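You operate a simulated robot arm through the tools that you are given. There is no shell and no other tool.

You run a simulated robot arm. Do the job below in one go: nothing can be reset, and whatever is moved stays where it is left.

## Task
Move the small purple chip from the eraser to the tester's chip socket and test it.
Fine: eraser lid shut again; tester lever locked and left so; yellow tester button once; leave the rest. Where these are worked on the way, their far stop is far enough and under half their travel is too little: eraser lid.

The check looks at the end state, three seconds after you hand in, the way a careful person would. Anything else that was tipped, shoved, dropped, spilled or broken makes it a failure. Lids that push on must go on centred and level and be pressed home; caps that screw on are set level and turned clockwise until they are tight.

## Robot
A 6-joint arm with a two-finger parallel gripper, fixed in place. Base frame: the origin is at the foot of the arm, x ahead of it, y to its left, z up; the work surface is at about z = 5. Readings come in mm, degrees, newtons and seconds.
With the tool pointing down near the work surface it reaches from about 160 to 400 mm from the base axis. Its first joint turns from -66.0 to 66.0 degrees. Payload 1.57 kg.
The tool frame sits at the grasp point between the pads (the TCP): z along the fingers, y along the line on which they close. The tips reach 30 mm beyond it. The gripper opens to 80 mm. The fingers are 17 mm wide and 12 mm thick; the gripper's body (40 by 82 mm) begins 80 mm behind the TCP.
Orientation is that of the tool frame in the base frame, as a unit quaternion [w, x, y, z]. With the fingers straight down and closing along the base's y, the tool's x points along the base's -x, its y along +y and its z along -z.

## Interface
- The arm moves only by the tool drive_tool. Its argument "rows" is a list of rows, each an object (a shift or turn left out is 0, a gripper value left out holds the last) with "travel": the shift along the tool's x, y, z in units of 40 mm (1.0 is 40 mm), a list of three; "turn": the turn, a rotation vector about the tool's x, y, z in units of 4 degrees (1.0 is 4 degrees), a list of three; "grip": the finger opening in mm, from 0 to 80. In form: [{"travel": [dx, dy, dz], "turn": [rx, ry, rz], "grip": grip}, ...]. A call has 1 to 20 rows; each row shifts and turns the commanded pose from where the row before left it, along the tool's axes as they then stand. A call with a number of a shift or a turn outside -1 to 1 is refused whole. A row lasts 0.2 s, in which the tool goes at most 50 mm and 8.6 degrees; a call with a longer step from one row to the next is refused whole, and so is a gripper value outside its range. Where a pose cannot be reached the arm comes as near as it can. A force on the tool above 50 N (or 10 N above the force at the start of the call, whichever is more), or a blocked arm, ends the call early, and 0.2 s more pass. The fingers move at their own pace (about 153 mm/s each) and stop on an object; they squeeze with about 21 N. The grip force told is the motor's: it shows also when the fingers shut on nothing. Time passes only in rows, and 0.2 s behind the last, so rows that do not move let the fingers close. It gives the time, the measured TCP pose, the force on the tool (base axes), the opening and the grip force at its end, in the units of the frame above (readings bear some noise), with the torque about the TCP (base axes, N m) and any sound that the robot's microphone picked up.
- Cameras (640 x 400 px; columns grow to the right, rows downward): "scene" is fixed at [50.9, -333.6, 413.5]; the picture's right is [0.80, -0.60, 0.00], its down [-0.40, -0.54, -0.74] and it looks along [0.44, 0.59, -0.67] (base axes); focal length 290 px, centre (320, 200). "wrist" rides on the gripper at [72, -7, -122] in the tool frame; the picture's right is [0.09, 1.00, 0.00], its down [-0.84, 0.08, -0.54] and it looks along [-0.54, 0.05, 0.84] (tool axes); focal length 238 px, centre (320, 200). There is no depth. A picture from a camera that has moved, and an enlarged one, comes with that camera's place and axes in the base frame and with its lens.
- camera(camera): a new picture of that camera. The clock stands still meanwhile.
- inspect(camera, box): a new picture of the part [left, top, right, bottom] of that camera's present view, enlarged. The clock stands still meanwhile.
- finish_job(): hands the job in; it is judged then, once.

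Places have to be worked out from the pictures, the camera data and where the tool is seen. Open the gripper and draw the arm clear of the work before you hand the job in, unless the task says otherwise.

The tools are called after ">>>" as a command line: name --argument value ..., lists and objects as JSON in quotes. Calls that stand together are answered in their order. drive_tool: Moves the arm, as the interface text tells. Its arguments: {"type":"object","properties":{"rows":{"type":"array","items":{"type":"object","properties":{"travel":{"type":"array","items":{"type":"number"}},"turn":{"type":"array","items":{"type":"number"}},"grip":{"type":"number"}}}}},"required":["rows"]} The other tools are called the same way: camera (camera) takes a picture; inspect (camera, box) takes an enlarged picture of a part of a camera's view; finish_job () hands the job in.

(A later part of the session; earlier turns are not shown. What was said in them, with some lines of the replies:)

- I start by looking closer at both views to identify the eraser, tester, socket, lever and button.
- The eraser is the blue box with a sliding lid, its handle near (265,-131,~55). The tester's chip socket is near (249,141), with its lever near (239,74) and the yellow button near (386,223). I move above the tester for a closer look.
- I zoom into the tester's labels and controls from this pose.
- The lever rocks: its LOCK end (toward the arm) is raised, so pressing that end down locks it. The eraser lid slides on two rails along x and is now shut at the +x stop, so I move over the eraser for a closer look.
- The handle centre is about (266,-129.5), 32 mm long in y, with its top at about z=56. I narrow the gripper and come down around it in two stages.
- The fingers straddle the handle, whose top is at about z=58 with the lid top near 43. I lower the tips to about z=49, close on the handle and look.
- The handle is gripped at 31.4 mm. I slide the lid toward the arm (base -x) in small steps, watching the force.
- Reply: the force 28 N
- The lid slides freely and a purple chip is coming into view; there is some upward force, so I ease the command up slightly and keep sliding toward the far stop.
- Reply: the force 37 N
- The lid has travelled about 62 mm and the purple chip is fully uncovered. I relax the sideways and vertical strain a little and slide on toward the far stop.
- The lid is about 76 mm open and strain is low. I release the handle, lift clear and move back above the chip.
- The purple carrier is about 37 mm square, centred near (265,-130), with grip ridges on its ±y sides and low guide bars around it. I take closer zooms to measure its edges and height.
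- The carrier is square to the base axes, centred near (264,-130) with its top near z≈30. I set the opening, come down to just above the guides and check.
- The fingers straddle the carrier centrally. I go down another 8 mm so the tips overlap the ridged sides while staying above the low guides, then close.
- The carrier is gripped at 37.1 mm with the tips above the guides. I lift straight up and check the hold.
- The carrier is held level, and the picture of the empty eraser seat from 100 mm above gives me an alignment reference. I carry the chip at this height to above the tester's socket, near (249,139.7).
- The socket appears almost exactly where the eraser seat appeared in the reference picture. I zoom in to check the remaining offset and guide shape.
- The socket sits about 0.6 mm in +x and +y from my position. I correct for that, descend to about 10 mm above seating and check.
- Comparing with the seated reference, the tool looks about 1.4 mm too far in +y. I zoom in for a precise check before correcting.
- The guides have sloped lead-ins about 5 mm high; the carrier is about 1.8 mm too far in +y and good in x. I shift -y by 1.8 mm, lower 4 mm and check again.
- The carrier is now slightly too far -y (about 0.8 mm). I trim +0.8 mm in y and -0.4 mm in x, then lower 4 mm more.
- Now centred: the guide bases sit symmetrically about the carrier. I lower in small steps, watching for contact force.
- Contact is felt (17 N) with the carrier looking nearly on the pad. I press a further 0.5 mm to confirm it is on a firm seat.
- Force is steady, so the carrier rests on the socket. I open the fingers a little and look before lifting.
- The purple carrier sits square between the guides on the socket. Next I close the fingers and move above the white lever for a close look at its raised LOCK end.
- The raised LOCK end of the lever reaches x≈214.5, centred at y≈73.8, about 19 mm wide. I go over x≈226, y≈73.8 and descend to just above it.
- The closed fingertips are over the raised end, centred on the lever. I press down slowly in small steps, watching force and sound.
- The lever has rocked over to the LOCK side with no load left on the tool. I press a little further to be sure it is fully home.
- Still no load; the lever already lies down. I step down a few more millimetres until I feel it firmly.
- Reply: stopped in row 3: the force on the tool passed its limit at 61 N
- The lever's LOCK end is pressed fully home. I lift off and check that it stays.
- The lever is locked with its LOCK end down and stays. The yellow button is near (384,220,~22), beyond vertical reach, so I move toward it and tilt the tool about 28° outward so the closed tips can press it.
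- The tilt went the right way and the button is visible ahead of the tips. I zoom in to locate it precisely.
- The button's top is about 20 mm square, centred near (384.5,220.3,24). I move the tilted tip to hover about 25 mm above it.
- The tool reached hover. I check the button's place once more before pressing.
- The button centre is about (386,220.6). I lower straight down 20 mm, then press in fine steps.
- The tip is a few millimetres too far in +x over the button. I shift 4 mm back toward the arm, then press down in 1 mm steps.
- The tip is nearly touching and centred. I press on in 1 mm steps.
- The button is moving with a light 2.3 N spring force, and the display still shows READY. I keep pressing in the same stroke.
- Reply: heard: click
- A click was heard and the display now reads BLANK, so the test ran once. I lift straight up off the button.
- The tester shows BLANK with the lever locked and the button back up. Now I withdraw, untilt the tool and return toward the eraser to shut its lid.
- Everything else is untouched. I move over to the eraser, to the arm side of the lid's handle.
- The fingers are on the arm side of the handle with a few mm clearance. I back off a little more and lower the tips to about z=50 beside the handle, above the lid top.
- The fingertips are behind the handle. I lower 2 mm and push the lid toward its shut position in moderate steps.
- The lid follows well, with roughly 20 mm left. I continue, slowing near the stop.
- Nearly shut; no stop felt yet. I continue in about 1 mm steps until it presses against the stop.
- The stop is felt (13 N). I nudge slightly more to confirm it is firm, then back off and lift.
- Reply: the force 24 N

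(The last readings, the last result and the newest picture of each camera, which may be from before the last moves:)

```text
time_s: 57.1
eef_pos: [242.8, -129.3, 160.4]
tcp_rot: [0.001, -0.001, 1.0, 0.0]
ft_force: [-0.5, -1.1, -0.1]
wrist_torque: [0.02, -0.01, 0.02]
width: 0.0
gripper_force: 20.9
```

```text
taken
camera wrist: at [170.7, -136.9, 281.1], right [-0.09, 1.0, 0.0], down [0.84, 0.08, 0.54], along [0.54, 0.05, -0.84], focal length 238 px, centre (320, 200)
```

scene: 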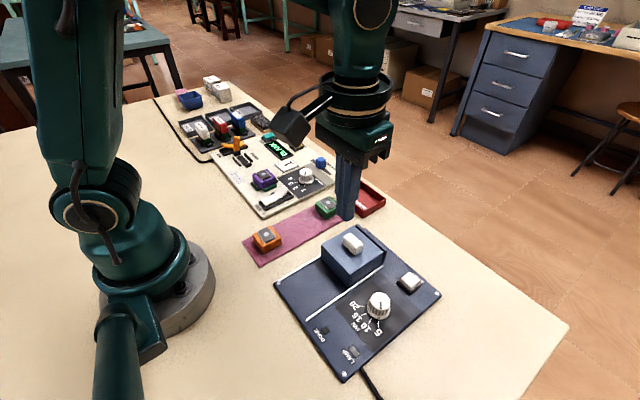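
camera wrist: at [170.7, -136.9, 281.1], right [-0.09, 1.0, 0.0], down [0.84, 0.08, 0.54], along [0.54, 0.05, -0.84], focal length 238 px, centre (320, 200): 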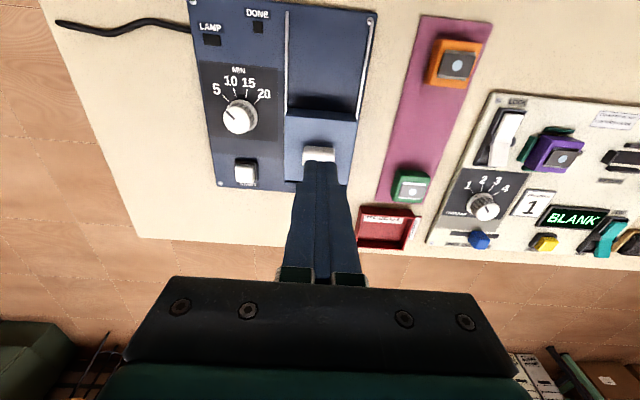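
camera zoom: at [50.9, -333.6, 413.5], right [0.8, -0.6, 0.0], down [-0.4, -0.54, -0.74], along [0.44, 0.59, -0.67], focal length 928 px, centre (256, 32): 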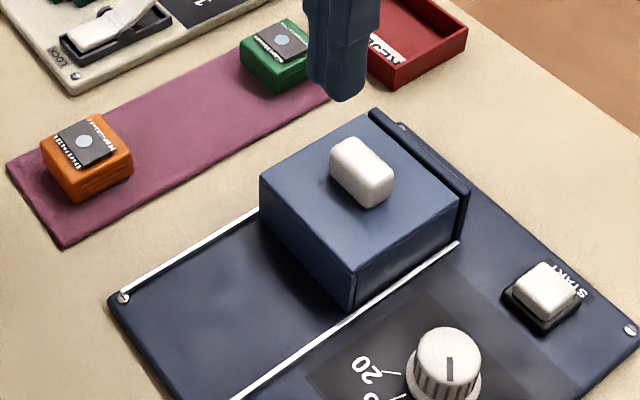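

The lid is shut at its original position, the chip is in the socket and the tester shows BLANK. I open the gripper while raising the arm clear, then take a last look.

>>> drive_tool --rows '[{"travel": [0, 0.3, -0.6], "grip": 40}, {"travel": [0, 0.8, -0.5], "grip": 80}, {"travel": [0, 0.8, -0.4]}, {"travel": [0, 0.8, -0.2]}, {"travel": [0, 0.5, 0]}, {"travel": [0, 0, 0]}, {"travel": [0, 0, 0]}]'

>>> inspect --camera "scene" --box '[200, 110, 350, 225]'

>>> inspect --camera "scene" --box '[245, 160, 295, 215]'

>>> camera --camera "scene"

>>> camera --camera "wrist"

```text
time_s: 58.7
eef_pos: [241.5, -0.2, 227.0]
tcp_rot: [0.0, 0.001, 1.0, 0.001]
ft_force: [-0.8, 0.2, -0.2]
wrist_torque: [0.0, 0.02, -0.01]
width: 80.0
gripper_force: 0.0
```

```text
3.48 times, centred on (275, 168) of scene
camera zoom: at [50.9, -333.6, 413.5], right [0.8, -0.6, 0.0], down [-0.4, -0.54, -0.74], along [0.44, 0.59, -0.67], focal length 1009 px, centre (476, 313)
```

zoom: 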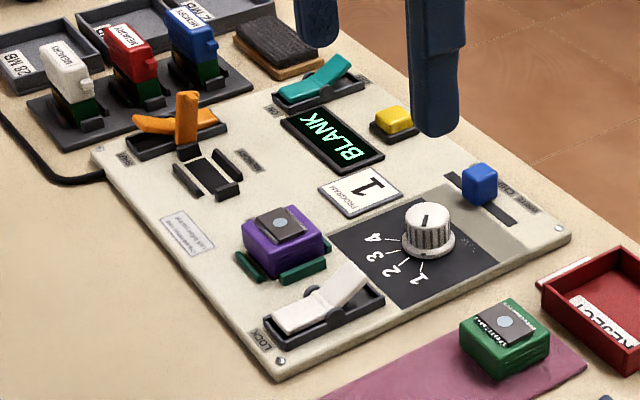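

```text
7.27 times, centred on (270, 188) of scene
camera zoom: at [50.9, -333.6, 413.5], right [0.8, -0.6, 0.0], down [-0.4, -0.54, -0.74], along [0.44, 0.59, -0.67], focal length 2109 px, centre (684, 291)
```

zoom: 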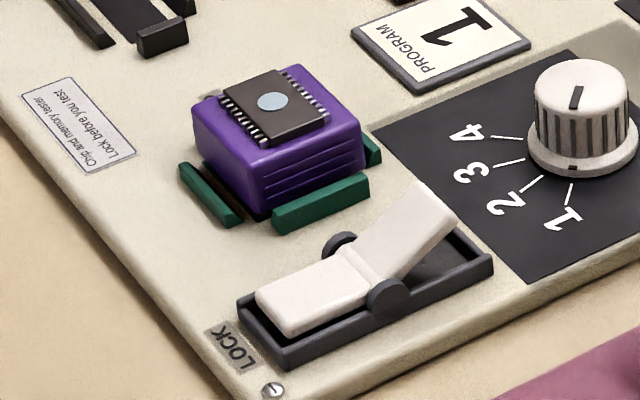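

```text
taken
```

scene: 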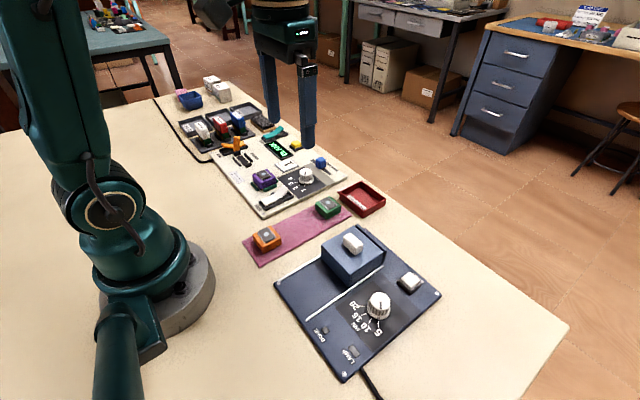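

```text
taken
camera wrist: at [171.0, -7.5, 348.6], right [-0.09, 1.0, 0.0], down [0.84, 0.08, 0.54], along [0.54, 0.05, -0.84], focal length 238 px, centre (320, 200)
```

wrist: 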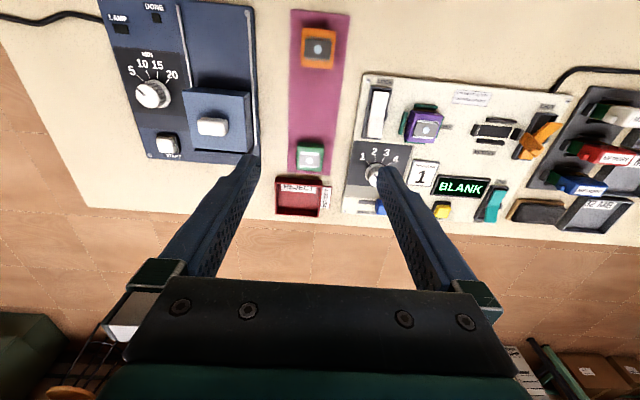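

The last pictures show the purple chip in the socket, the lever locked and the tester reading BLANK. The eraser lid is shut, everything else is where it was, and the arm is clear with the gripper open. I hand in the job.

>>> finish_job

```text
The job is handed in.
```

I moved the purple chip from the eraser to the tester's chip socket and ran the test once; the tester now reads **BLANK**. I have handed the job in.

- **Chip:** it sits square between the socket's guides.
- **Tester lever:** its LOCK end was pressed fully down, and it stayed there when I lifted off.
- **Yellow button:** pressed once. I heard one click and the display changed from READY to BLANK.
- **Eraser lid:** I slid it about 76 mm open, which I judge to be well over half its travel, to get the chip out. It is now pushed shut against its stop, where it started.

The eraser's green DONE lamp went out when the lid opened and stayed out after I shut it. I left it alone.

Nothing else was moved. The arm is clear with the gripper open.
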